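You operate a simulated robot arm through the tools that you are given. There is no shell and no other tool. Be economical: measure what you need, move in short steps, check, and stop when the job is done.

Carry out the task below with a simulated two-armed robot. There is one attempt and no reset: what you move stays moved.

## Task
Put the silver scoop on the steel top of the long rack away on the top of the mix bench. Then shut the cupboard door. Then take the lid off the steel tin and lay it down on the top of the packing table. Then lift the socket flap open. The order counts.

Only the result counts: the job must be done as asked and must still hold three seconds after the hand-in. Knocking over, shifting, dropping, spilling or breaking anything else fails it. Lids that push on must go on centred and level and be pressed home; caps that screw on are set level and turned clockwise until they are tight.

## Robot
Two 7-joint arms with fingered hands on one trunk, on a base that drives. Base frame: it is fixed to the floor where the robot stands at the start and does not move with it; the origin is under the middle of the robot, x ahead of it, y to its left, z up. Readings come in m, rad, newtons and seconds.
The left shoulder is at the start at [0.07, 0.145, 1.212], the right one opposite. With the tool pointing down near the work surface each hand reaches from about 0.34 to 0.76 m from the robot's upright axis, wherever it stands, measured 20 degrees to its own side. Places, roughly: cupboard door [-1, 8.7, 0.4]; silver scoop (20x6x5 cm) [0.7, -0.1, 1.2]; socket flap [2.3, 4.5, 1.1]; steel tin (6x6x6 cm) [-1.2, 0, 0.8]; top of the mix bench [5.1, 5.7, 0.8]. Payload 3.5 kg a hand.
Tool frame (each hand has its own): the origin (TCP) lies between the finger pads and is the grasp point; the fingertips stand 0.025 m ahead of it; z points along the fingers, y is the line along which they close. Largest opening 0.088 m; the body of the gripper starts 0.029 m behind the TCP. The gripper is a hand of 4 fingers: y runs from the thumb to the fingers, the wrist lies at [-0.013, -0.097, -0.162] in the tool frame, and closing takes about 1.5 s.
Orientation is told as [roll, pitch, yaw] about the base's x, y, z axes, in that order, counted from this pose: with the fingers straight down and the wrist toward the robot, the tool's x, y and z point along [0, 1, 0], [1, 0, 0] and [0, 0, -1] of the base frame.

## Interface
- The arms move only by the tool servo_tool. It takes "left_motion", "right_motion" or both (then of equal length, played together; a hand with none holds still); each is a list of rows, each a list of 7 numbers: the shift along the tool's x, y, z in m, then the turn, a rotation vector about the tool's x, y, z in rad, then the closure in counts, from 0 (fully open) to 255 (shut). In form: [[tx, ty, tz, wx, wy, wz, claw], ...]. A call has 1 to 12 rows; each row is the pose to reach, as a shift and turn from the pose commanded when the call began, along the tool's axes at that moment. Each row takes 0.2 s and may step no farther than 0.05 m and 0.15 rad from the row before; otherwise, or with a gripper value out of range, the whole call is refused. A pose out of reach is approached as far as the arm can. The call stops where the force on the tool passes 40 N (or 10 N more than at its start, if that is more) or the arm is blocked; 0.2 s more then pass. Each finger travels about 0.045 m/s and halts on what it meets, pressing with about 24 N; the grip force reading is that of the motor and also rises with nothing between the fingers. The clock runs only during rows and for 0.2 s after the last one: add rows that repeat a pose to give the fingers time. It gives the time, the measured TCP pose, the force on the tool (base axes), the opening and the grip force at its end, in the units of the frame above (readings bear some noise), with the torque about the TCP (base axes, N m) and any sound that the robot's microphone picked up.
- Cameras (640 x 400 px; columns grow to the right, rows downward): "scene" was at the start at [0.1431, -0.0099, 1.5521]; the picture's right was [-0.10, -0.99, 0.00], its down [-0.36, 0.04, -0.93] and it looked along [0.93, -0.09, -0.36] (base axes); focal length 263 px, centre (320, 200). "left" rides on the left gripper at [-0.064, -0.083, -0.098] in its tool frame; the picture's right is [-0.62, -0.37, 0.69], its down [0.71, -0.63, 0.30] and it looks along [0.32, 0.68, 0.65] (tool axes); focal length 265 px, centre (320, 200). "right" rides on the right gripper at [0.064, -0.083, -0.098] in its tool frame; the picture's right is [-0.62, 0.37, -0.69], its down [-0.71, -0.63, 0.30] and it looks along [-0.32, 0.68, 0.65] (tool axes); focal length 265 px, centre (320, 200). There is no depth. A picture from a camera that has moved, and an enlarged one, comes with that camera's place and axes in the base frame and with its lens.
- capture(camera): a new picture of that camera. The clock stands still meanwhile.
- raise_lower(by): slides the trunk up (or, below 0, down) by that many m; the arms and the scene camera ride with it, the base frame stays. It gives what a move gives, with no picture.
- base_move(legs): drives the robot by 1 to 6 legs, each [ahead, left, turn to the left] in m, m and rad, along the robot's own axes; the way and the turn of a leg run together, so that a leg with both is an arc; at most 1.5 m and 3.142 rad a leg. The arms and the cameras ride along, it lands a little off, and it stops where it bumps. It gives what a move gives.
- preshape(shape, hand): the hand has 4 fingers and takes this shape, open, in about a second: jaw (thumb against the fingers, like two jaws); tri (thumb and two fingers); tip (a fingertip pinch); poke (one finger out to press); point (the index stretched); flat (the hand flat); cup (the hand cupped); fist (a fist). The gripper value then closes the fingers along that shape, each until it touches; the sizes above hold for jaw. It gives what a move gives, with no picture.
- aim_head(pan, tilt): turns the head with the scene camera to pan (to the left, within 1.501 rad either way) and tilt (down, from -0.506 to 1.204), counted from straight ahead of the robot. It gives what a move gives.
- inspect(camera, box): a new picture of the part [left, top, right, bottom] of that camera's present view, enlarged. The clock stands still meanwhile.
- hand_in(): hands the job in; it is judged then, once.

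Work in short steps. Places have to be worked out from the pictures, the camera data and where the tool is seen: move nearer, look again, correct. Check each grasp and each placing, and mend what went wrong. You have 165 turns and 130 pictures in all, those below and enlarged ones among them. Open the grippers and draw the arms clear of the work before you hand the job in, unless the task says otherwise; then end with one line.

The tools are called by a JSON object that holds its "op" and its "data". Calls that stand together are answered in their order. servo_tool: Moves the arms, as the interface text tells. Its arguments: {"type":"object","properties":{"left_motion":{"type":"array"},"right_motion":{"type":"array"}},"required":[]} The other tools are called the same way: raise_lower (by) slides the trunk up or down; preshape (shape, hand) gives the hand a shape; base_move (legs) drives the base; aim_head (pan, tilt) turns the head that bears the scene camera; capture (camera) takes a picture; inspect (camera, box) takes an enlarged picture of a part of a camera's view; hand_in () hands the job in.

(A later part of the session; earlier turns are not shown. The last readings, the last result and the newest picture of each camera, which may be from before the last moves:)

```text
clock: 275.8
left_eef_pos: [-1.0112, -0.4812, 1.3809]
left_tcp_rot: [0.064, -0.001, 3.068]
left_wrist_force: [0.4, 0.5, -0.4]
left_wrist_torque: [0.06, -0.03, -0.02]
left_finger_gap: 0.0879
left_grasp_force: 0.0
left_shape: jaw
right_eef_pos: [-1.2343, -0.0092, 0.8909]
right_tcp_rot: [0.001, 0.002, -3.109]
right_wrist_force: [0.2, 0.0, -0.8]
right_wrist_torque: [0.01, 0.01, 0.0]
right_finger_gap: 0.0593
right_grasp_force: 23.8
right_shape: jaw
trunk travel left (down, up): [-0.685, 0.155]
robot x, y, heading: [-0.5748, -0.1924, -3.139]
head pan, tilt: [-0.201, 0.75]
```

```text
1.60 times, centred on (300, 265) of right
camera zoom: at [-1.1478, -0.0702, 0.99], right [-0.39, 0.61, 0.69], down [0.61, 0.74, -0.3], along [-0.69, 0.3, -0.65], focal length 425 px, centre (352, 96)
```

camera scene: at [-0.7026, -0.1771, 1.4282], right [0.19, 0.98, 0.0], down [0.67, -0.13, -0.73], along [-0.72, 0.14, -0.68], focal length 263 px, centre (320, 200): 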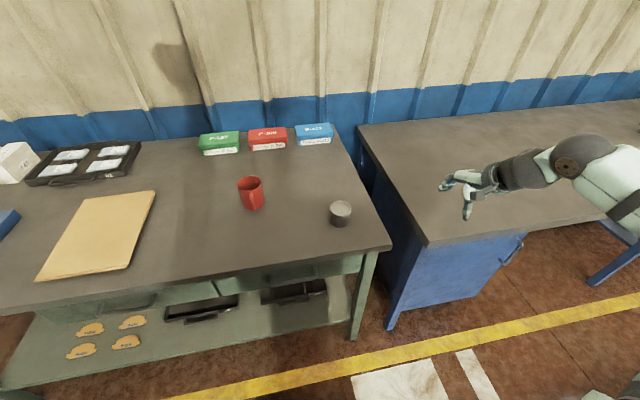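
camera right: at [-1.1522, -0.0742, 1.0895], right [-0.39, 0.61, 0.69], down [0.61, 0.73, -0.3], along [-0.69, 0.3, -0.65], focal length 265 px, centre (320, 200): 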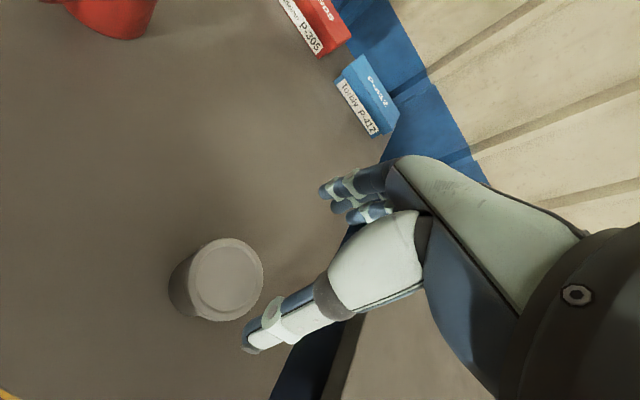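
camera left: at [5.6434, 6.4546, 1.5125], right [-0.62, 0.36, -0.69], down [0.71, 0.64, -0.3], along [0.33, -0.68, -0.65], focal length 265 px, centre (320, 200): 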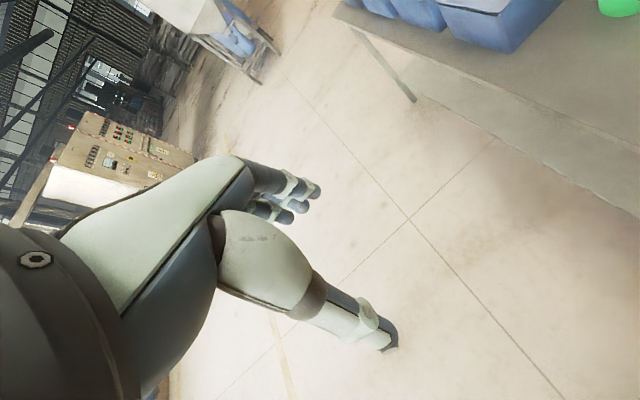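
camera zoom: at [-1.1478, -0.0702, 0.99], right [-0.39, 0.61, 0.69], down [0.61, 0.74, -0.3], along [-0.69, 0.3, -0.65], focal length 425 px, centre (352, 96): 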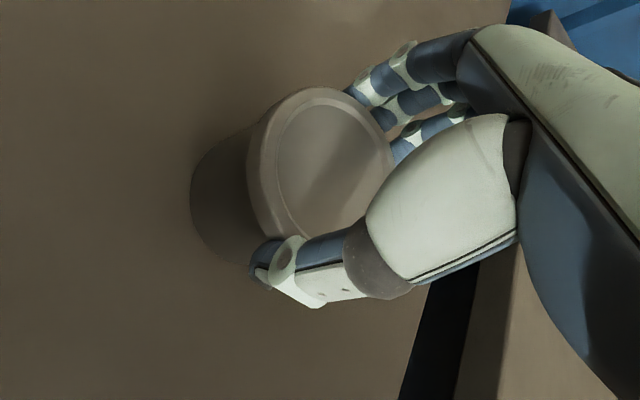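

The lid is gripped at a gap of 0.059. I lift a little and see whether it comes off.

{"op": "servo_tool", "data": {"right_motion": [[0, 0, -0.01, 0, 0, 0, 255], [0, 0, -0.02, 0, 0, 0, 255], [0, 0, -0.03, 0, 0, 0, 255], [0, 0, -0.04, 0, 0, 0, 255], [0, 0, -0.04, 0, 0, 0, 255]]}}

{"op": "inspect", "data": {"camera": "scene", "box": [260, 130, 420, 270]}}

{"op": "inspect", "data": {"camera": "right", "box": [160, 140, 400, 390]}}

```text
clock: 277.0
left_eef_pos: [-1.0108, -0.4822, 1.38]
left_tcp_rot: [0.065, -0.001, 3.068]
left_wrist_force: [-0.2, 0.1, 0.1]
left_wrist_torque: [0.0, 0.04, 0.01]
left_finger_gap: 0.088
left_grasp_force: 0.0
left_shape: jaw
right_eef_pos: [-1.233, -0.0101, 0.9301]
right_tcp_rot: [0.001, 0.003, -3.107]
right_wrist_force: [0.8, -0.1, -0.6]
right_wrist_torque: [-0.02, -0.02, 0.0]
right_finger_gap: 0.0592
right_grasp_force: 24.1
right_shape: jaw
trunk travel left (down, up): [-0.685, 0.155]
robot x, y, heading: [-0.5746, -0.193, -3.14]
head pan, tilt: [-0.201, 0.75]
```

```text
2.86 times, centred on (340, 200) of scene
camera zoom: at [-0.703, -0.177, 1.4281], right [0.2, 0.98, 0.0], down [0.67, -0.13, -0.73], along [-0.72, 0.14, -0.68], focal length 752 px, centre (263, 200)
```

zoom: 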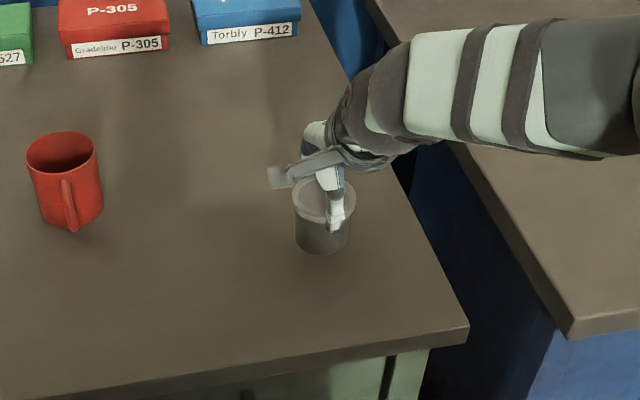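

```text
1.60 times, centred on (280, 265) of right
camera zoom: at [-1.1469, -0.0705, 1.0293], right [-0.39, 0.61, 0.69], down [0.61, 0.74, -0.3], along [-0.69, 0.3, -0.66], focal length 425 px, centre (384, 96)
```

zoom: 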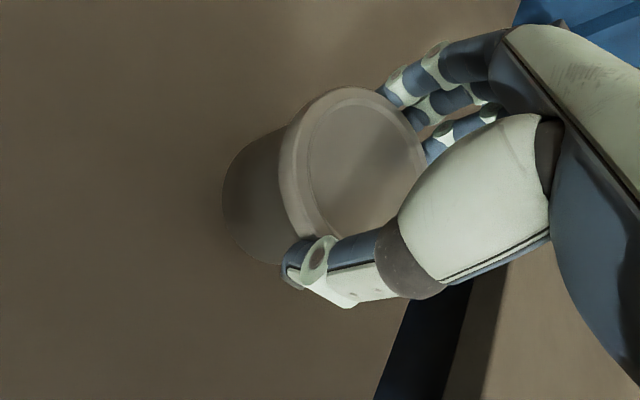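

The tin comes up together with its lid, so the lid is a firm push fit. I'll hold the tin body with the left hand from the left side: bring the tin to a handy spot, and turn the left hand so its fingers point to my right.

{"op": "servo_tool", "data": {"right_motion": [[0, 0, -0.03, 0, 0, 0, 255], [0, 0, -0.05, 0, 0, 0, 255], [0.02, -0.015, -0.07, 0, 0, 0, 255], [0.04, -0.03, -0.07, 0, 0, 0, 255], [0.06, -0.045, -0.07, 0, 0, 0, 255], [0.08, -0.06, -0.07, 0, 0, 0, 255], [0.0925, -0.07, -0.07, 0, 0, 0, 255], [0.0925, -0.07, -0.07, 0, 0, 0, 255], [0.0925, -0.07, -0.07, 0, 0, 0, 255], [0.0925, -0.07, -0.07, 0, 0, 0, 255], [0.0925, -0.07, -0.07, 0, 0, 0, 255], [0.0925, -0.07, -0.07, 0, 0, 0, 255]], "left_motion": [[-0.01, 0.008, 0.0, 0, -0.13, 0, 0], [-0.02, 0.016, 0.0, 0, -0.26, 0, 0], [-0.03, 0.025, 0.02, 0, -0.39, 0, 0], [-0.04, 0.033, 0.04, 0, -0.52, 0, 0], [-0.05, 0.041, 0.07, 0, -0.65, 0, 0], [-0.06, 0.05, 0.1, 0, -0.78, 0, 0], [-0.07, 0.06, 0.13, 0, -0.91, 0, 0], [-0.08, 0.07, 0.16, 0, -1.04, 0, 0], [-0.09, 0.08, 0.19, 0, -1.17, 0, 0], [-0.1, 0.09, 0.21, 0, -1.3, 0, 0], [-0.11, 0.098, 0.231, 0, -1.43, 0, 0], [-0.124, 0.098, 0.231, 0, -1.55, 0, 0]]}}

{"op": "aim_head", "data": {"pan": 0.0, "tilt": 0.7}}

{"op": "capture", "data": {"camera": "scene"}}

```text
clock: 279.6
left_eef_pos: [-1.101, -0.3655, 1.1406]
left_tcp_rot: [-1.487, -0.002, 3.068]
left_wrist_force: [-0.4, 0.3, -0.3]
left_wrist_torque: [0.0, 0.0, -0.04]
left_finger_gap: 0.0879
left_grasp_force: 0.0
left_shape: jaw
right_eef_pos: [-1.1609, -0.1016, 1.0004]
right_tcp_rot: [-0.001, 0.001, -3.11]
right_wrist_force: [0.0, -0.4, -0.9]
right_wrist_torque: [0.01, -0.03, -0.02]
right_finger_gap: 0.0594
right_grasp_force: 24.0
right_shape: jaw
trunk travel left (down, up): [-0.685, 0.155]
robot x, y, heading: [-0.5734, -0.195, -3.14]
head pan, tilt: [-0.201, 0.75]
```

```text
clock: 280.3
left_eef_pos: [-1.1014, -0.366, 1.1411]
left_tcp_rot: [-1.485, -0.003, 3.068]
left_wrist_force: [-0.3, 0.1, 0.2]
left_wrist_torque: [-0.03, 0.02, 0.03]
left_finger_gap: 0.0876
left_grasp_force: 0.0
left_shape: jaw
right_eef_pos: [-1.1608, -0.1017, 0.9993]
right_tcp_rot: [0.0, 0.001, -3.108]
right_wrist_force: [-0.1, -0.4, -0.3]
right_wrist_torque: [-0.01, 0.02, 0.01]
right_finger_gap: 0.0589
right_grasp_force: 23.9
right_shape: jaw
trunk travel left (down, up): [-0.685, 0.155]
robot x, y, heading: [-0.5706, -0.1929, -3.139]
head pan, tilt: [0.0, 0.7]
```

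```text
45 pictures are left
camera scene: at [-0.7064, -0.1937, 1.4324], right [0.0, 1.0, 0.0], down [0.64, 0.0, -0.76], along [-0.76, 0.0, -0.64], focal length 263 px, centre (320, 200)
```

scene: 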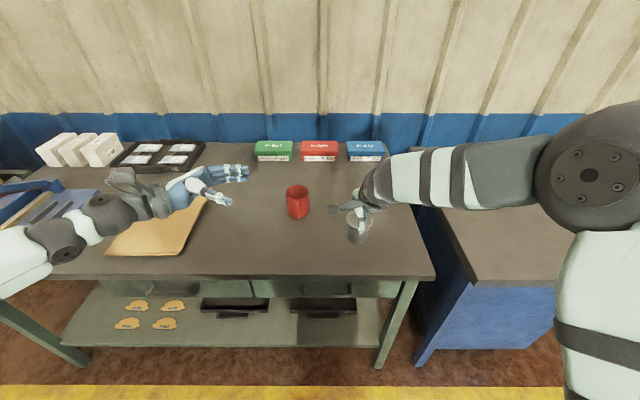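

Both hands look good. I bring the left hand down level with the tin body, still to its left.

{"op": "servo_tool", "data": {"left_motion": [[0.035, 0.015, 0.005, 0, 0, 0, 0], [0.075, 0.03, 0.01, -0.03, -0.04, 0, 0], [0.115, 0.045, 0.03, -0.073, -0.08, 0, 0], [0.15, 0.06, 0.06, -0.073, -0.08, 0, 0], [0.18, 0.069, 0.09, -0.073, -0.08, 0, 0], [0.189, 0.069, 0.13, -0.073, -0.08, 0, 0], [0.189, 0.069, 0.1475, -0.073, -0.08, 0, 0], [0.189, 0.069, 0.1475, -0.073, -0.08, 0, 0]]}}

{"op": "inspect", "data": {"camera": "scene", "box": [220, 130, 420, 290]}}

{"op": "capture", "data": {"camera": "left"}}

```text
clock: 282.1
left_eef_pos: [-1.1603, -0.2302, 0.9436]
left_tcp_rot: [-1.567, -0.006, 3.142]
left_wrist_force: [-0.3, 0.1, 1.1]
left_wrist_torque: [0.01, 0.02, -0.02]
left_finger_gap: 0.0877
left_grasp_force: 0.1
left_shape: jaw
right_eef_pos: [-1.1617, -0.1012, 1.0003]
right_tcp_rot: [0.0, 0.002, -3.107]
right_wrist_force: [-0.1, -0.2, -0.7]
right_wrist_torque: [0.0, -0.01, 0.02]
right_finger_gap: 0.0589
right_grasp_force: 24.1
right_shape: jaw
trunk travel left (down, up): [-0.685, 0.155]
robot x, y, heading: [-0.5708, -0.1925, -3.13]
head pan, tilt: [0.0, 0.7]
```

```text
2.50 times, centred on (320, 210) of scene
camera zoom: at [-0.7065, -0.1942, 1.4324], right [0.0, 1.0, 0.0], down [0.64, 0.0, -0.76], along [-0.76, 0.0, -0.64], focal length 658 px, centre (320, 175)
```

zoom: 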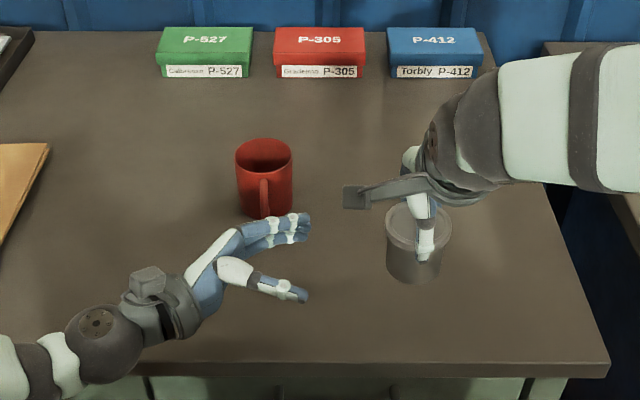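

```text
43 pictures are left
camera left: at [-1.0764, -0.327, 1.0088], right [0.37, 0.7, 0.61], down [0.63, 0.3, -0.72], along [-0.69, 0.65, -0.32], focal length 265 px, centre (320, 200)
```

left: 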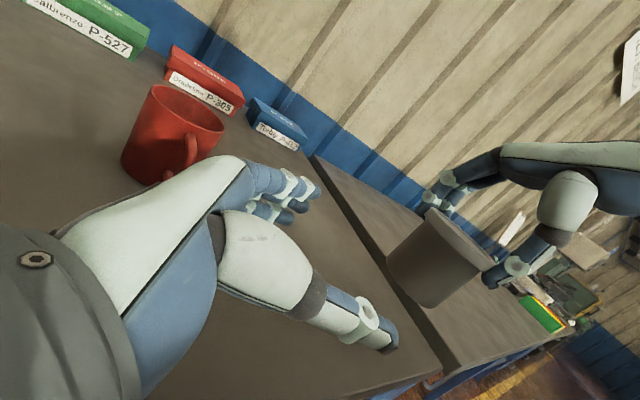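

Alignment looks good. I advance the left hand to the right, around the tin body.

{"op": "servo_tool", "data": {"left_motion": [[0, 0, 0.03, 0, 0, 0, 0], [0, 0, 0.06, 0, 0, 0, 0], [0, 0, 0.085, 0, 0, 0, 0], [0, 0, 0.105, 0, 0, 0, 0], [0, 0, 0.118, 0, 0, 0, 0], [0, 0, 0.118, 0, 0, 0, 0]]}}

{"op": "inspect", "data": {"camera": "scene", "box": [270, 150, 400, 270]}}

{"op": "capture", "data": {"camera": "left"}}

```text
clock: 283.5
left_eef_pos: [-1.1605, -0.112, 0.9422]
left_tcp_rot: [-1.566, -0.006, -3.141]
left_wrist_force: [-0.3, -0.3, -1.3]
left_wrist_torque: [-0.04, -0.01, 0.0]
left_finger_gap: 0.0878
left_grasp_force: 0.1
left_shape: jaw
right_eef_pos: [-1.1617, -0.1014, 1.0011]
right_tcp_rot: [0.001, 0.0, -3.107]
right_wrist_force: [-0.9, 0.2, 0.2]
right_wrist_torque: [0.02, -0.01, 0.0]
right_finger_gap: 0.0592
right_grasp_force: 23.7
right_shape: jaw
trunk travel left (down, up): [-0.685, 0.155]
robot x, y, heading: [-0.5736, -0.1957, -3.137]
head pan, tilt: [0.0, 0.7]
```

```text
3.33 times, centred on (335, 210) of scene
camera zoom: at [-0.7065, -0.194, 1.4324], right [0.0, 1.0, 0.0], down [0.64, 0.0, -0.76], along [-0.76, 0.0, -0.64], focal length 877 px, centre (270, 167)
```

zoom: 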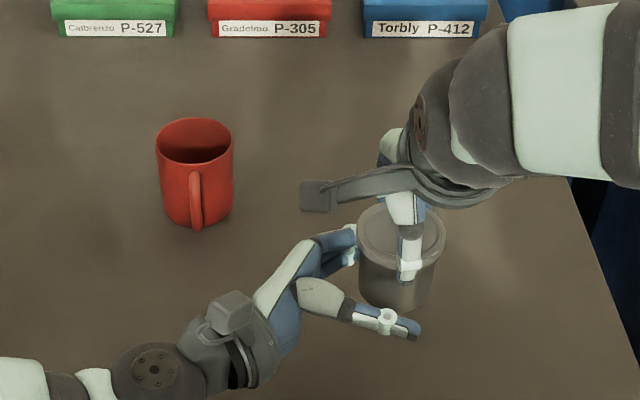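

```text
41 pictures are left
camera left: at [-1.0764, -0.2087, 1.0071], right [0.37, 0.7, 0.61], down [0.63, 0.3, -0.72], along [-0.69, 0.65, -0.32], focal length 265 px, centre (320, 200)
```

left: 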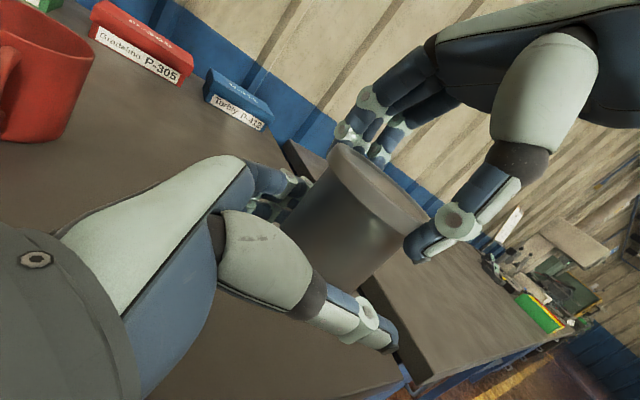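

Clean geometry; I close the left hand on the body.

{"op": "servo_tool", "data": {"left_motion": [[0, 0, 0, 0, 0, 0, 60], [0, 0, 0, 0, 0, 0, 120], [0, 0, 0, 0, 0, 0, 180], [0, 0, 0, 0, 0, 0, 255], [0, 0, 0, 0, 0, 0, 255], [0, 0, 0, 0, 0, 0, 255], [0, 0, 0, 0, 0, 0, 255]]}}

{"op": "capture", "data": {"camera": "left"}}

```text
clock: 285.1
left_eef_pos: [-1.16, -0.1121, 0.9414]
left_tcp_rot: [-1.565, -0.006, 3.141]
left_wrist_force: [-1.7, 0.4, -0.4]
left_wrist_torque: [-0.02, -0.01, 0.08]
left_finger_gap: 0.0479
left_grasp_force: 23.9
left_shape: jaw
right_eef_pos: [-1.1624, -0.1013, 1.0005]
right_tcp_rot: [0.0, 0.002, -3.109]
right_wrist_force: [0.6, -0.1, -0.6]
right_wrist_torque: [0.01, -0.03, -0.07]
right_finger_gap: 0.0586
right_grasp_force: 23.9
right_shape: jaw
trunk travel left (down, up): [-0.685, 0.155]
robot x, y, heading: [-0.5707, -0.1965, -3.14]
head pan, tilt: [0.0, 0.7]
```

```text
40 pictures are left
camera left: at [-1.0764, -0.2086, 1.0071], right [0.37, 0.7, 0.61], down [0.63, 0.3, -0.72], along [-0.69, 0.65, -0.32], focal length 265 px, centre (320, 200)
```

left: 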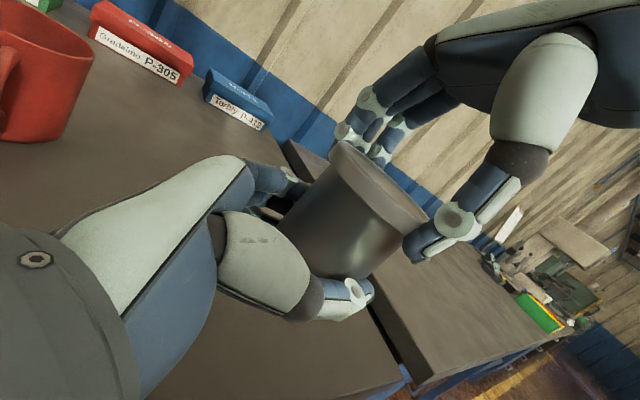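

The body is held (gap 0.048). I pull the lid straight up with the right hand.

{"op": "servo_tool", "data": {"right_motion": [[0, 0, -0.005, 0, 0, 0, 255], [0, 0, -0.012, 0, 0, 0, 255], [0, 0, -0.02, 0, 0, 0, 255], [0, 0, -0.035, 0, 0, 0, 255], [0, 0, -0.055, 0, 0, 0, 255], [0, 0, -0.08, 0, 0, 0, 255]]}}

{"op": "capture", "data": {"camera": "left"}}

```text
clock: 286.5
left_eef_pos: [-1.1592, -0.1116, 0.9427]
left_tcp_rot: [-1.566, -0.005, 3.142]
left_wrist_force: [-0.2, -0.1, -1.8]
left_wrist_torque: [-0.03, 0.01, -0.03]
left_finger_gap: 0.0467
left_grasp_force: 23.5
left_shape: jaw
right_eef_pos: [-1.1604, -0.1013, 1.0824]
right_tcp_rot: [0.0, 0.002, -3.108]
right_wrist_force: [0.6, -0.2, -0.3]
right_wrist_torque: [0.02, 0.01, -0.02]
right_finger_gap: 0.0589
right_grasp_force: 23.8
right_shape: jaw
trunk travel left (down, up): [-0.685, 0.155]
robot x, y, heading: [-0.5731, -0.1922, -3.139]
head pan, tilt: [0.0, 0.7]
heard: snap
```

```text
39 pictures are left
camera left: at [-1.0758, -0.2087, 1.0074], right [0.37, 0.7, 0.61], down [0.63, 0.3, -0.72], along [-0.69, 0.65, -0.32], focal length 265 px, centre (320, 200)
```

left: 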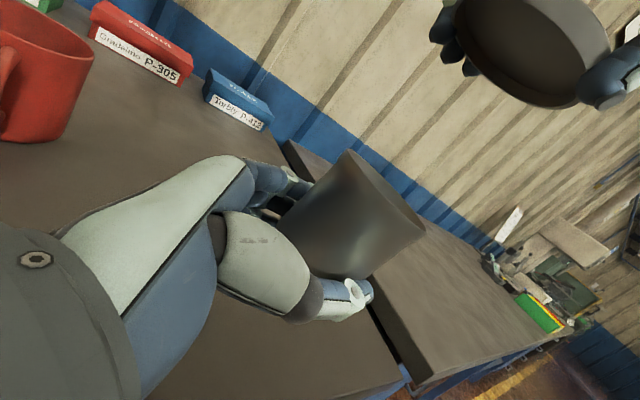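

The lid snapped off and is in the right hand, and the tin is upright in the left. I carry the lid to a free spot at [-1.26,0.035] and lower it.

{"op": "servo_tool", "data": {"right_motion": [[-0.035, 0.0237, 0, 0, 0, 0, 255], [-0.07, 0.0474, 0, 0, 0, 0, 255], [-0.105, 0.0711, 0, 0, 0, 0, 255], [-0.1397, 0.0948, 0.01, 0, 0, 0, 255], [-0.1397, 0.0948, 0.05, 0, 0, 0, 255], [-0.1397, 0.0948, 0.09, 0, 0, 0, 255], [-0.1397, 0.0948, 0.13, 0, 0, 0, 255], [-0.1397, 0.0948, 0.165, 0, 0, 0, 255], [-0.1397, 0.0948, 0.19, 0, 0, 0, 255], [-0.1397, 0.0948, 0.205, 0, 0, 0, 255], [-0.1397, 0.0948, 0.215, 0, 0, 0, 255], [-0.1397, 0.0948, 0.215, 0, 0, 0, 255]]}}

{"op": "inspect", "data": {"camera": "scene", "box": [300, 150, 430, 270]}}

```text
clock: 289.1
left_eef_pos: [-1.1607, -0.1121, 0.9427]
left_tcp_rot: [-1.566, -0.006, 3.141]
left_wrist_force: [0.4, 0.4, -0.1]
left_wrist_torque: [-0.01, 0.03, -0.01]
left_finger_gap: 0.0468
left_grasp_force: 24.1
left_shape: jaw
right_eef_pos: [-1.2598, 0.0365, 0.8666]
right_tcp_rot: [-0.001, 0.001, -3.107]
right_wrist_force: [-0.5, -0.2, -0.5]
right_wrist_torque: [-0.01, 0.01, 0.0]
right_finger_gap: 0.0579
right_grasp_force: 23.7
right_shape: jaw
trunk travel left (down, up): [-0.685, 0.155]
robot x, y, heading: [-0.5708, -0.1916, -3.135]
head pan, tilt: [0.0, 0.7]
```

```text
3.33 times, centred on (365, 210) of scene
camera zoom: at [-0.7065, -0.1936, 1.4324], right [0.0, 1.0, 0.0], down [0.64, 0.0, -0.76], along [-0.76, 0.0, -0.64], focal length 877 px, centre (170, 167)
```

zoom: 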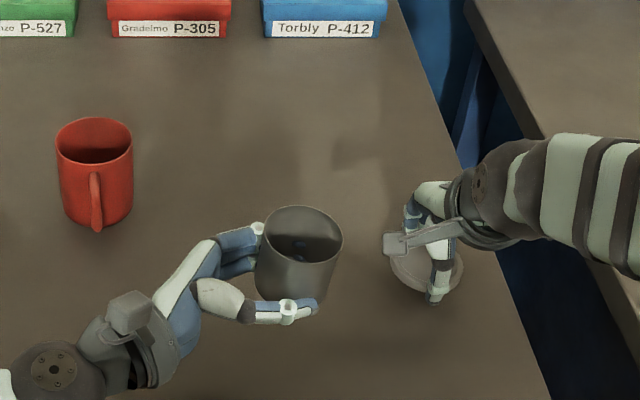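

Something is inside the tin, so keeping it upright matters. I lower the lid until contact.

{"op": "servo_tool", "data": {"right_motion": [[0, 0, 0.005, 0, 0, 0, 255], [0, 0, 0.01, 0, 0, 0, 255], [0, 0, 0.014, 0, 0, 0, 255], [0, 0, 0.018, 0, 0, 0, 255], [0, 0, 0.018, 0, 0, 0, 255]]}}

```text
clock: 290.3
left_eef_pos: [-1.1601, -0.1119, 0.9429]
left_tcp_rot: [-1.566, -0.004, 3.14]
left_wrist_force: [-0.2, 0.0, -1.4]
left_wrist_torque: [-0.04, -0.01, 0.01]
left_finger_gap: 0.0466
left_grasp_force: 24.5
left_shape: jaw
right_eef_pos: [-1.2607, 0.0362, 0.8486]
right_tcp_rot: [0.0, 0.002, -3.108]
right_wrist_force: [0.3, 0.0, 0.0]
right_wrist_torque: [0.01, 0.02, 0.0]
right_finger_gap: 0.058
right_grasp_force: 23.9
right_shape: jaw
trunk travel left (down, up): [-0.685, 0.155]
robot x, y, heading: [-0.5707, -0.1939, -3.136]
head pan, tilt: [0.0, 0.7]
```

{"op": "servo_tool", "data": {"right_motion": [[0, 0, 0.004, 0, 0, 0, 255], [0, 0, 0.008, 0, 0, 0, 255], [0, 0, 0.012, 0, 0, 0, 255], [0, 0, 0.012, 0, 0, 0, 255]]}}

{"op": "capture", "data": {"camera": "right"}}

```text
clock: 291.3
left_eef_pos: [-1.1558, -0.1137, 0.9465]
left_tcp_rot: [-1.567, -0.011, 3.142]
left_wrist_force: [0.1, -0.2, 0.3]
left_wrist_torque: [-0.02, 0.02, -0.01]
left_finger_gap: 0.0468
left_grasp_force: 23.8
left_shape: jaw
right_eef_pos: [-1.26, 0.0357, 0.8451]
right_tcp_rot: [-0.001, -0.018, -3.108]
right_wrist_force: [-1.8, 1.1, 34.8]
right_wrist_torque: [-0.02, -1.29, 0.02]
right_finger_gap: 0.0565
right_grasp_force: 24.2
right_shape: jaw
trunk travel left (down, up): [-0.685, 0.155]
robot x, y, heading: [-0.5729, -0.1914, -3.139]
head pan, tilt: [0.0, 0.7]
```

```text
37 pictures are left
camera right: at [-1.1726, -0.0265, 0.9429], right [-0.38, 0.61, 0.7], down [0.6, 0.74, -0.31], along [-0.7, 0.3, -0.64], focal length 265 px, centre (320, 200)
```

right: 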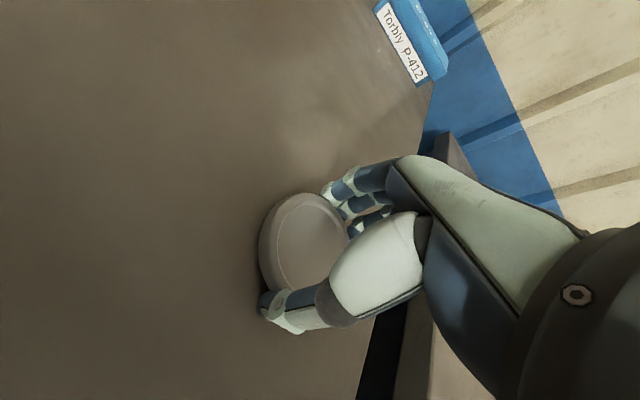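

Contact with the table. I ease up a few millimetres, open, and lift clear.

{"op": "servo_tool", "data": {"right_motion": [[0, 0, -0.008, 0, 0, 0, 255], [0, 0, -0.008, 0, 0, 0, 180], [0, 0, -0.008, 0, 0, 0, 120], [0, 0, -0.008, 0, 0, 0, 60], [0, 0, -0.008, 0, 0, 0, 0], [0, 0, -0.008, 0, 0, 0, 0], [0, 0, -0.03, 0, 0, 0, 0], [0, 0, -0.07, 0, 0, 0, 0], [0, 0, -0.11, 0, 0, 0, 0], [0, 0, -0.15, 0, 0, 0, 0], [0, 0, -0.19, 0, 0, 0, 0]]}}

{"op": "inspect", "data": {"camera": "scene", "box": [300, 150, 430, 270]}}

```text
clock: 293.7
left_eef_pos: [-1.1595, -0.1121, 0.9421]
left_tcp_rot: [-1.564, -0.005, 3.141]
left_wrist_force: [0.0, -0.8, -0.4]
left_wrist_torque: [0.02, -0.03, 0.02]
left_finger_gap: 0.0467
left_grasp_force: 23.9
left_shape: jaw
right_eef_pos: [-1.2602, 0.0338, 1.0258]
right_tcp_rot: [0.0, -0.001, -3.108]
right_wrist_force: [-0.3, -0.6, -0.2]
right_wrist_torque: [0.0, -0.01, 0.01]
right_finger_gap: 0.0878
right_grasp_force: 0.0
right_shape: jaw
trunk travel left (down, up): [-0.685, 0.155]
robot x, y, heading: [-0.5706, -0.1927, -3.138]
head pan, tilt: [0.0, 0.7]
```

```text
3.33 times, centred on (365, 210) of scene
camera zoom: at [-0.7053, -0.194, 1.4325], right [0.0, 1.0, 0.0], down [0.64, 0.0, -0.77], along [-0.77, 0.0, -0.64], focal length 877 px, centre (170, 167)
```

zoom: 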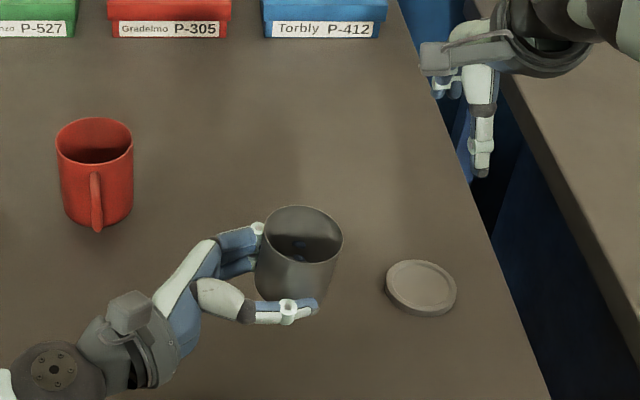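

The lid lies flat on the table. To set the tin down safely I regrip it from above with the right hand, at the same pose as before.

{"op": "servo_tool", "data": {"right_motion": [[0, 0, -0.04, 0, 0, 0, 0], [0, 0, -0.07, 0, 0, 0, 0], [0.03, -0.02, -0.07, 0, 0, 0, 0], [0.065, -0.044, -0.07, 0, 0, 0, 0], [0.1, -0.068, -0.07, 0, 0, 0, 0], [0.1383, -0.0943, -0.07, 0, 0, 0, 0], [0.1383, -0.0943, -0.05, 0, 0, 0, 0], [0.1383, -0.0943, -0.02, 0, 0, 0, 0], [0.1383, -0.0943, 0.01, 0, 0, 0, 0], [0.1383, -0.0943, 0.024, 0, 0, 0, 0], [0.1383, -0.0943, 0.024, 0, 0, 0, 0]]}}

{"op": "capture", "data": {"camera": "left"}}

{"op": "inspect", "data": {"camera": "scene", "box": [290, 150, 420, 270]}}

```text
clock: 296.1
left_eef_pos: [-1.1597, -0.1133, 0.9417]
left_tcp_rot: [-1.564, -0.006, 3.142]
left_wrist_force: [-0.5, 0.6, 0.1]
left_wrist_torque: [0.0, 0.02, -0.01]
left_finger_gap: 0.0465
left_grasp_force: 23.7
left_shape: jaw
right_eef_pos: [-1.1616, -0.0992, 0.9999]
right_tcp_rot: [-0.001, 0.0, -3.109]
right_wrist_force: [-0.8, 0.0, -0.3]
right_wrist_torque: [-0.01, -0.02, -0.02]
right_finger_gap: 0.0877
right_grasp_force: 0.2
right_shape: jaw
trunk travel left (down, up): [-0.685, 0.155]
robot x, y, heading: [-0.5691, -0.1913, -3.134]
head pan, tilt: [0.0, 0.7]
```

```text
35 pictures are left
camera left: at [-1.0761, -0.2088, 1.0072], right [0.37, 0.7, 0.61], down [0.63, 0.3, -0.72], along [-0.69, 0.65, -0.32], focal length 265 px, centre (320, 200)
```

left: 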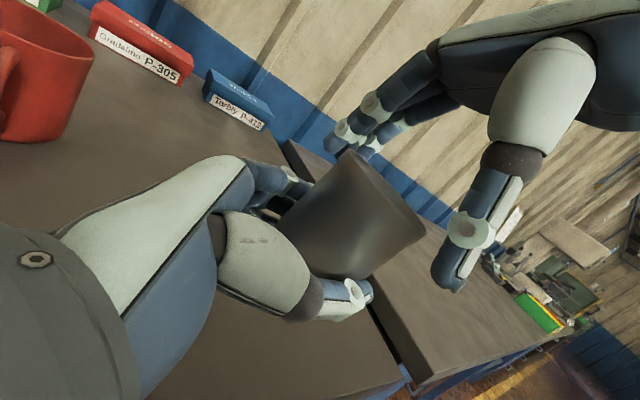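

```text
3.33 times, centred on (355, 210) of scene
camera zoom: at [-0.7062, -0.1939, 1.4324], right [0.0, 1.0, 0.0], down [0.64, 0.0, -0.76], along [-0.76, 0.0, -0.64], focal length 877 px, centre (203, 167)
```

zoom: 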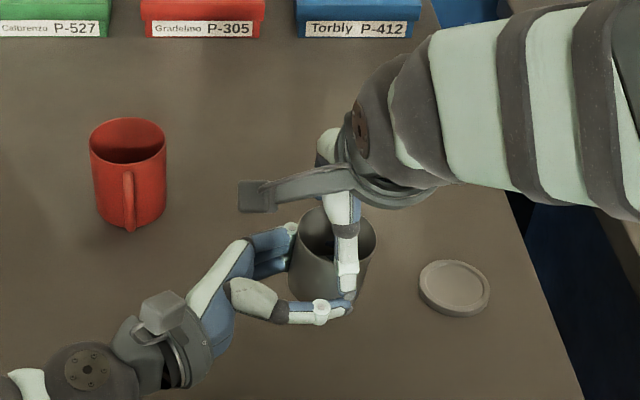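

I lower 6 mm and close the right hand on the body's upper part.

{"op": "servo_tool", "data": {"right_motion": [[0, 0, 0.006, 0, 0, 0, 40], [0, 0, 0.006, 0, 0, 0, 90], [0, 0, 0.006, 0, 0, 0, 140], [0, 0, 0.006, 0, 0, 0, 190], [0, 0, 0.006, 0, 0, 0, 255], [0, 0, 0.006, 0, 0, 0, 255], [0, 0, 0.006, 0, 0, 0, 255]]}}

{"op": "capture", "data": {"camera": "left"}}

```text
clock: 297.7
left_eef_pos: [-1.1604, -0.1138, 0.9429]
left_tcp_rot: [-1.565, -0.004, 3.142]
left_wrist_force: [-2.1, 0.5, 0.0]
left_wrist_torque: [0.03, -0.05, 0.0]
left_finger_gap: 0.0466
left_grasp_force: 23.9
left_shape: jaw
right_eef_pos: [-1.1619, -0.0973, 0.9943]
right_tcp_rot: [0.0, 0.003, -3.108]
right_wrist_force: [0.8, -0.3, 0.0]
right_wrist_torque: [-0.03, -0.03, -0.01]
right_finger_gap: 0.0505
right_grasp_force: 24.1
right_shape: jaw
trunk travel left (down, up): [-0.685, 0.155]
robot x, y, heading: [-0.5739, -0.1914, -3.136]
head pan, tilt: [0.0, 0.7]
```

```text
33 pictures are left
camera left: at [-1.0764, -0.2087, 1.0072], right [0.37, 0.7, 0.61], down [0.63, 0.3, -0.72], along [-0.69, 0.65, -0.32], focal length 265 px, centre (320, 200)
```

left: 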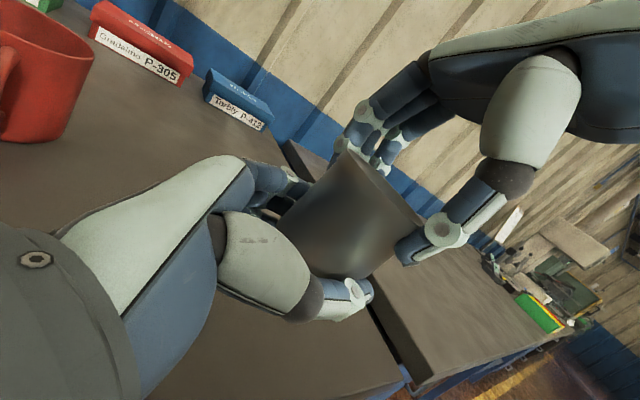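

Both hands hold the tin. I open the left hand, then withdraw it to the left.

{"op": "servo_tool", "data": {"left_motion": [[0, 0, 0, 0, 0, 0, 180], [0, 0, 0, 0, 0, 0, 120], [0, 0, 0, 0, 0, 0, 60], [0, 0, 0, 0, 0, 0, 0], [0, 0, 0, 0, 0, 0, 0], [0, 0, 0, 0, 0, 0, 0], [0, 0, -0.03, 0, 0, 0, 0], [0, 0, -0.06, 0, 0, 0, 0], [0, 0, -0.1, 0, 0, 0, 0], [0, 0, -0.14, 0, 0, 0, 0], [-0.04, 0, -0.17, 0, 0, 0, 0], [-0.08, 0, -0.2, 0, 0, 0, 0]]}}

{"op": "inspect", "data": {"camera": "scene", "box": [240, 150, 430, 290]}}

```text
clock: 300.3
left_eef_pos: [-1.1604, -0.313, 1.0218]
left_tcp_rot: [-1.567, -0.006, 3.142]
left_wrist_force: [-0.3, -0.2, -0.2]
left_wrist_torque: [-0.03, -0.01, 0.0]
left_finger_gap: 0.0878
left_grasp_force: 0.1
left_shape: jaw
right_eef_pos: [-1.1612, -0.099, 0.9957]
right_tcp_rot: [0.0, 0.0, -3.108]
right_wrist_force: [-0.4, -0.2, 0.3]
right_wrist_torque: [0.05, 0.02, -0.01]
right_finger_gap: 0.0504
right_grasp_force: 24.0
right_shape: jaw
trunk travel left (down, up): [-0.685, 0.155]
robot x, y, heading: [-0.5744, -0.1944, -3.141]
head pan, tilt: [0.0, 0.7]
```

```text
2.86 times, centred on (335, 220) of scene
camera zoom: at [-0.7051, -0.1945, 1.4325], right [0.0, 1.0, 0.0], down [0.64, 0.0, -0.77], along [-0.77, 0.0, -0.64], focal length 752 px, centre (277, 143)
```

zoom: 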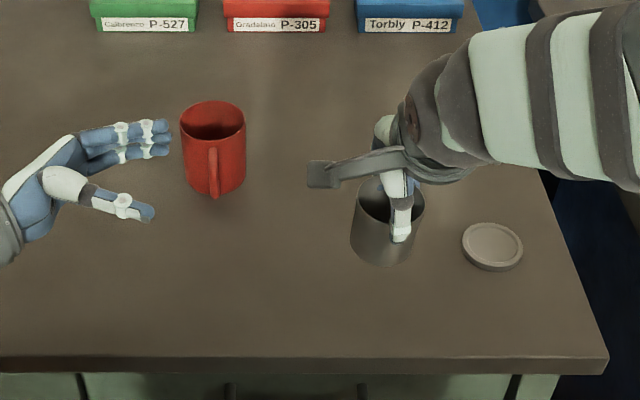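

The tin is held upright in the right hand. I set it down at about [-1.22,-0.10], left of the lid.

{"op": "servo_tool", "data": {"right_motion": [[0, 0.03, 0.0, 0, 0, 0, 255], [0, 0.055, 0.02, 0, 0, 0, 255], [0, 0.06, 0.05, 0, 0, 0, 255], [0, 0.06, 0.075, 0, 0, 0, 255], [0, 0.06, 0.09, 0, 0, 0, 255], [0, 0.06, 0.098, 0, 0, 0, 255], [0, 0.06, 0.103, 0, 0, 0, 255], [0, 0.06, 0.107, 0, 0, 0, 255], [0, 0.06, 0.107, 0, 0, 0, 255]]}}

```text
clock: 302.3
left_eef_pos: [-1.1624, -0.3123, 1.0221]
left_tcp_rot: [-1.566, -0.005, 3.142]
left_wrist_force: [-0.1, -0.2, 0.1]
left_wrist_torque: [0.01, 0.02, 0.05]
left_finger_gap: 0.0878
left_grasp_force: 0.0
left_shape: jaw
right_eef_pos: [-1.2219, -0.0993, 0.8894]
right_tcp_rot: [-0.001, -0.002, -3.108]
right_wrist_force: [0.2, -0.1, 0.3]
right_wrist_torque: [0.0, -0.02, 0.0]
right_finger_gap: 0.0502
right_grasp_force: 24.0
right_shape: jaw
trunk travel left (down, up): [-0.685, 0.155]
robot x, y, heading: [-0.5728, -0.1933, -3.138]
head pan, tilt: [0.0, 0.7]
```

{"op": "servo_tool", "data": {"right_motion": [[0, 0, 0.003, 0, 0, 0, 255], [0, 0, 0.006, 0, 0, 0, 255], [0, 0, 0.006, 0, 0, 0, 255]]}}

{"op": "inspect", "data": {"camera": "scene", "box": [300, 150, 430, 270]}}

```text
clock: 303.1
left_eef_pos: [-1.1623, -0.3134, 1.022]
left_tcp_rot: [-1.565, -0.005, 3.142]
left_wrist_force: [-0.6, -0.3, 0.1]
left_wrist_torque: [0.04, 0.0, -0.06]
left_finger_gap: 0.0877
left_grasp_force: 0.0
left_shape: jaw
right_eef_pos: [-1.2214, -0.1015, 0.884]
right_tcp_rot: [0.0, -0.003, -3.108]
right_wrist_force: [-2.1, -1.4, 5.4]
right_wrist_torque: [0.0, -0.03, -0.01]
right_finger_gap: 0.0501
right_grasp_force: 24.1
right_shape: jaw
trunk travel left (down, up): [-0.685, 0.155]
robot x, y, heading: [-0.5702, -0.195, -3.137]
head pan, tilt: [0.0, 0.7]
```

```text
3.33 times, centred on (365, 210) of scene
camera zoom: at [-0.7057, -0.1943, 1.4326], right [0.0, 1.0, 0.0], down [0.64, 0.0, -0.77], along [-0.77, 0.0, -0.64], focal length 877 px, centre (170, 167)
```

zoom: 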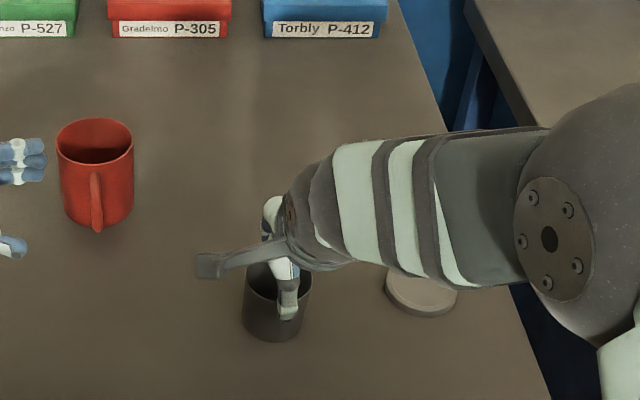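

Contact (5 N): the tin is on the table. I open and lift straight up.

{"op": "servo_tool", "data": {"right_motion": [[0, 0, 0, 0, 0, 0, 200], [0, 0, 0, 0, 0, 0, 140], [0, 0, 0, 0, 0, 0, 70], [0, 0, 0, 0, 0, 0, 0], [0, 0, 0, 0, 0, 0, 0], [0, 0, 0, 0, 0, 0, 0], [0, 0, -0.03, 0, 0, 0, 0], [0, 0, -0.07, 0, 0, 0, 0], [0, 0, -0.11, 0, 0, 0, 0], [0, 0, -0.15, 0, 0, 0, 0], [0, -0.03, -0.18, 0, 0, 0, 0]]}}

{"op": "raise_lower", "data": {"by": 0.15}}

{"op": "inspect", "data": {"camera": "scene", "box": [240, 140, 440, 300]}}

```text
clock: 305.5
left_eef_pos: [-1.1598, -0.3126, 1.0241]
left_tcp_rot: [-1.565, -0.006, 3.14]
left_wrist_force: [0.9, -0.6, 1.1]
left_wrist_torque: [-0.02, 0.0, 0.02]
left_finger_gap: 0.0875
left_grasp_force: 0.1
left_shape: jaw
right_eef_pos: [-1.1904, -0.0975, 1.0643]
right_tcp_rot: [0.001, 0.0, -3.108]
right_wrist_force: [0.6, 0.4, -0.2]
right_wrist_torque: [0.01, -0.02, 0.0]
right_finger_gap: 0.0877
right_grasp_force: 0.0
right_shape: jaw
trunk travel left (down, up): [-0.685, 0.155]
robot x, y, heading: [-0.5723, -0.1932, -3.133]
head pan, tilt: [0.0, 0.7]
```

```text
clock: 307.3
left_eef_pos: [-1.1619, -0.3124, 1.1718]
left_tcp_rot: [-1.566, -0.006, 3.143]
left_wrist_force: [-0.2, -0.5, -0.3]
left_wrist_torque: [0.02, 0.01, 0.02]
left_finger_gap: 0.0876
left_grasp_force: 0.0
left_shape: jaw
right_eef_pos: [-1.1933, -0.0977, 1.2116]
right_tcp_rot: [0.0, 0.002, -3.107]
right_wrist_force: [-0.8, -0.6, 1.0]
right_wrist_torque: [-0.01, -0.02, 0.02]
right_finger_gap: 0.0877
right_grasp_force: 0.0
right_shape: jaw
trunk travel left (down, up): [-0.835, 0.005]
robot x, y, heading: [-0.5721, -0.1917, -3.138]
head pan, tilt: [0.0, 0.7]
```

```text
2.50 times, centred on (340, 220) of scene
camera zoom: at [-0.7064, -0.1938, 1.5824], right [0.0, 1.0, 0.0], down [0.64, 0.0, -0.76], along [-0.76, 0.0, -0.64], focal length 658 px, centre (270, 150)
```

zoom: 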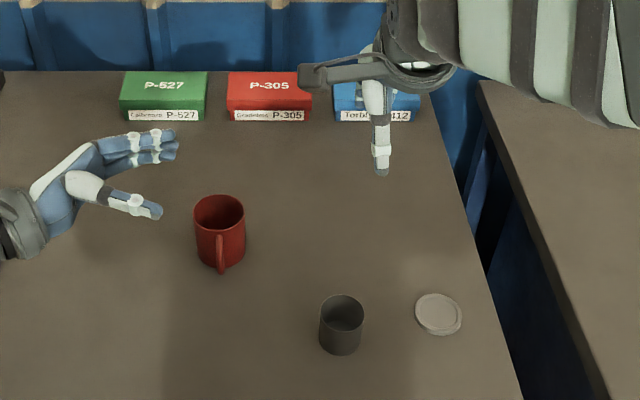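

The tin stands upright and the lid lies flat beside it. I back away from the table and restore the left hand to fingers-down.

{"op": "base_move", "data": {"legs": [[-0.22, 0, 0]]}}

{"op": "servo_tool", "data": {"left_motion": [[0, 0, 0, 0, 0.14, 0, 0], [0, 0, 0, 0, 0.28, 0, 0], [0, 0, 0, 0, 0.42, 0, 0], [-0.02, 0, 0, 0, 0.56, 0, 0], [-0.04, 0, 0, 0, 0.7, 0, 0], [-0.06, 0, 0, 0, 0.84, 0, 0], [-0.08, 0, 0, 0, 0.98, 0, 0], [-0.1, 0, 0, 0, 1.12, 0, 0], [-0.12, 0, 0, 0, 1.26, 0, 0], [-0.14, 0, 0, 0, 1.4, 0, 0], [-0.16, 0, 0, 0, 1.53, 0, 0]]}}

{"op": "base_move", "data": {"legs": [[0, 0, -1.57], [1.45, 0.05, 0], [1.45, 0, 0], [1.45, 0, 0], [1.45, 0, 0], [1.45, 0, 0]]}}

```text
clock: 309.0
left_eef_pos: [-0.9401, -0.3133, 1.1697]
left_tcp_rot: [-1.566, -0.005, -3.14]
left_wrist_force: [-0.4, -0.6, 0.0]
left_wrist_torque: [-0.02, 0.0, 0.0]
left_finger_gap: 0.0879
left_grasp_force: 0.0
left_shape: jaw
right_eef_pos: [-0.9724, -0.0996, 1.2111]
right_tcp_rot: [0.002, 0.003, -3.104]
right_wrist_force: [-0.3, 0.0, -0.1]
right_wrist_torque: [0.02, 0.0, 0.01]
right_finger_gap: 0.0876
right_grasp_force: 0.0
right_shape: jaw
trunk travel left (down, up): [-0.835, 0.005]
robot x, y, heading: [-0.3463, -0.1914, -3.135]
head pan, tilt: [0.0, 0.7]
```

```text
clock: 311.4
left_eef_pos: [-0.9359, -0.3104, 1.3321]
left_tcp_rot: [-0.031, -0.005, -3.139]
left_wrist_force: [-0.2, -0.9, -0.4]
left_wrist_torque: [-0.01, -0.04, 0.01]
left_finger_gap: 0.0876
left_grasp_force: 0.2
left_shape: jaw
right_eef_pos: [-0.9681, -0.0975, 1.213]
right_tcp_rot: [0.002, 0.0, -3.104]
right_wrist_force: [0.1, 0.0, -0.6]
right_wrist_torque: [-0.02, 0.01, 0.01]
right_finger_gap: 0.0879
right_grasp_force: 0.2
right_shape: jaw
trunk travel left (down, up): [-0.835, 0.005]
robot x, y, heading: [-0.3478, -0.1919, -3.136]
head pan, tilt: [0.0, 0.7]
```

```text
clock: 349.7
left_eef_pos: [-0.7551, 7.6678, 1.3319]
left_tcp_rot: [-0.033, -0.007, 1.601]
left_wrist_force: [0.2, 0.3, 0.6]
left_wrist_torque: [0.01, -0.01, 0.0]
left_finger_gap: 0.0878
left_grasp_force: 0.1
left_shape: jaw
right_eef_pos: [-0.5404, 7.7081, 1.2138]
right_tcp_rot: [0.0, 0.0, 1.635]
right_wrist_force: [0.6, 0.4, 0.4]
right_wrist_torque: [0.01, 0.02, 0.02]
right_finger_gap: 0.0878
right_grasp_force: 0.1
right_shape: jaw
trunk travel left (down, up): [-0.835, 0.005]
robot x, y, heading: [-0.62, 7.0853, 1.606]
head pan, tilt: [0.0, 0.7]
```

I turn east and drive to x≈2.2, then look south for the socket.

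{"op": "base_move", "data": {"legs": [[0, 0, -1.606], [1.4, 0, 0], [1.4, 0, 0]]}}

{"op": "aim_head", "data": {"pan": -1.45, "tilt": 0.3}}

{"op": "capture", "data": {"camera": "scene"}}

```text
clock: 367.2
left_eef_pos: [2.7772, 7.1762, 1.3328]
left_tcp_rot: [-0.035, -0.006, -0.019]
left_wrist_force: [0.4, 0.4, -0.6]
left_wrist_torque: [0.0, 0.04, 0.01]
left_finger_gap: 0.0876
left_grasp_force: 0.2
left_shape: jaw
right_eef_pos: [2.8054, 6.9609, 1.2122]
right_tcp_rot: [0.0, -0.001, 0.016]
right_wrist_force: [-0.4, 0.6, -0.4]
right_wrist_torque: [0.01, 0.01, 0.01]
right_finger_gap: 0.0879
right_grasp_force: 0.0
right_shape: jaw
trunk travel left (down, up): [-0.835, 0.005]
robot x, y, heading: [2.1843, 7.0667, -0.014]
head pan, tilt: [0.0, 0.7]
```

```text
clock: 368.7
left_eef_pos: [2.7762, 7.1755, 1.3336]
left_tcp_rot: [-0.033, -0.006, -0.019]
left_wrist_force: [-0.7, 0.0, 0.4]
left_wrist_torque: [-0.03, -0.01, 0.0]
left_finger_gap: 0.0877
left_grasp_force: 0.0
left_shape: jaw
right_eef_pos: [2.8046, 6.961, 1.2122]
right_tcp_rot: [0.001, 0.001, 0.013]
right_wrist_force: [-0.2, 0.5, 0.5]
right_wrist_torque: [-0.01, 0.0, 0.0]
right_finger_gap: 0.0878
right_grasp_force: 0.0
right_shape: jaw
trunk travel left (down, up): [-0.835, 0.005]
robot x, y, heading: [2.1842, 7.0687, -0.012]
head pan, tilt: [-1.45, 0.3]
```

```text
29 pictures are left
camera scene: at [2.2461, 6.9737, 1.6185], right [-0.99, -0.11, 0.0], down [-0.03, 0.29, -0.96], along [0.1, -0.95, -0.3], focal length 263 px, centre (320, 200)
```

scene: 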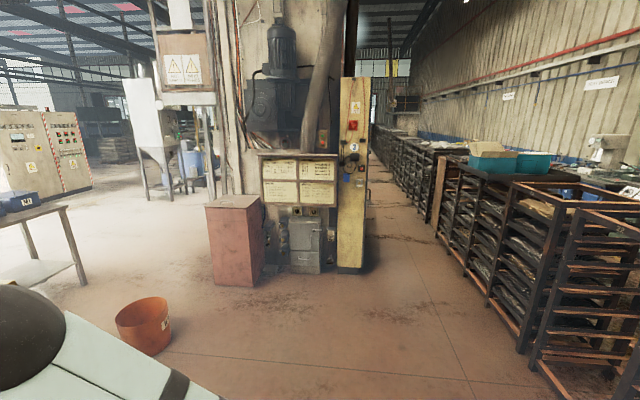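

The yellow post at the machine's end has sockets near the expected spot. I zoom in.

{"op": "inspect", "data": {"camera": "scene", "box": [310, 80, 400, 220]}}

```text
2.86 times, centred on (355, 150) of scene
camera zoom: at [2.2461, 6.9737, 1.6185], right [-0.99, -0.11, 0.0], down [-0.03, 0.29, -0.96], along [0.1, -0.95, -0.3], focal length 752 px, centre (220, 343)
```

zoom: 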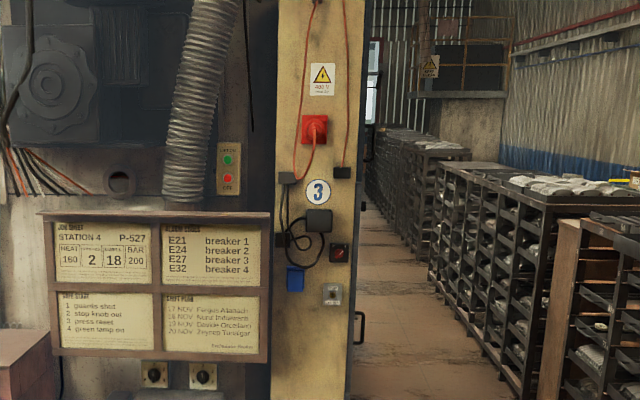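

Several fittings are on the post, so I drive closer, facing it, and look again.

{"op": "base_move", "data": {"legs": [[0, 0, -1.56], [1.3, -0.05, 0]]}}

{"op": "aim_head", "data": {"pan": 0.0, "tilt": 0.3}}

{"op": "capture", "data": {"camera": "scene"}}

```text
clock: 379.0
left_eef_pos: [2.2851, 5.1927, 1.3327]
left_tcp_rot: [-0.034, -0.005, -1.552]
left_wrist_force: [0.5, -0.3, 0.3]
left_wrist_torque: [0.01, 0.0, 0.01]
left_finger_gap: 0.0877
left_grasp_force: 0.0
left_shape: jaw
right_eef_pos: [2.0713, 5.1553, 1.2126]
right_tcp_rot: [0.001, -0.001, -1.517]
right_wrist_force: [-0.2, -0.1, 0.3]
right_wrist_torque: [0.0, 0.03, 0.03]
right_finger_gap: 0.0877
right_grasp_force: 0.2
right_shape: jaw
trunk travel left (down, up): [-0.835, 0.005]
robot x, y, heading: [2.1547, 5.7759, -1.547]
head pan, tilt: [-1.45, 0.3]
```

```text
clock: 380.6
left_eef_pos: [2.2849, 5.1929, 1.3328]
left_tcp_rot: [-0.035, -0.005, -1.553]
left_wrist_force: [0.0, -0.7, 0.0]
left_wrist_torque: [0.02, 0.0, 0.0]
left_finger_gap: 0.0876
left_grasp_force: 0.1
left_shape: jaw
right_eef_pos: [2.0721, 5.1548, 1.2122]
right_tcp_rot: [-0.001, 0.001, -1.517]
right_wrist_force: [-0.1, -0.1, 0.9]
right_wrist_torque: [-0.02, -0.03, 0.01]
right_finger_gap: 0.0875
right_grasp_force: 0.0
right_shape: jaw
trunk travel left (down, up): [-0.835, 0.005]
robot x, y, heading: [2.1508, 5.7785, -1.545]
head pan, tilt: [0.0, 0.3]
```

```text
27 pictures are left
camera scene: at [2.1573, 5.6348, 1.6185], right [-1.0, -0.02, 0.0], down [-0.01, 0.3, -0.96], along [0.02, -0.95, -0.3], focal length 263 px, centre (320, 200)
```

scene: 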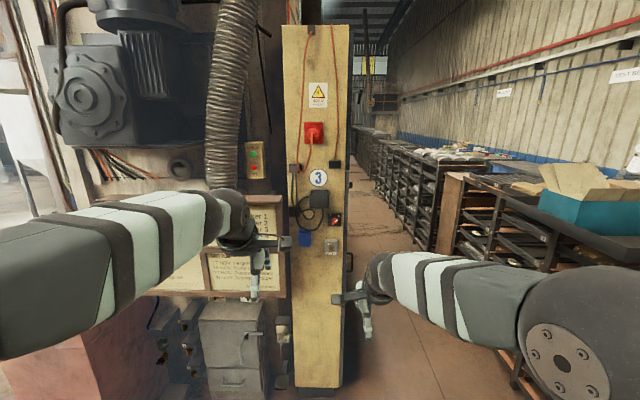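

{"op": "inspect", "data": {"camera": "scene", "box": [280, 150, 360, 270]}}

```text
3.33 times, centred on (320, 210) of scene
camera zoom: at [2.1573, 5.6348, 1.6185], right [-1.0, -0.02, 0.0], down [-0.01, 0.3, -0.96], along [0.02, -0.95, -0.3], focal length 877 px, centre (320, 167)
```

zoom: 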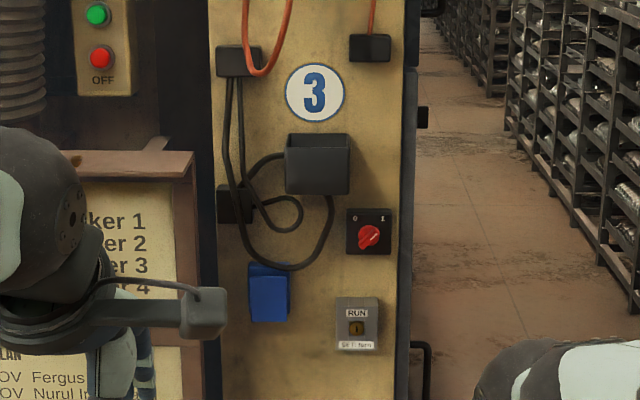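

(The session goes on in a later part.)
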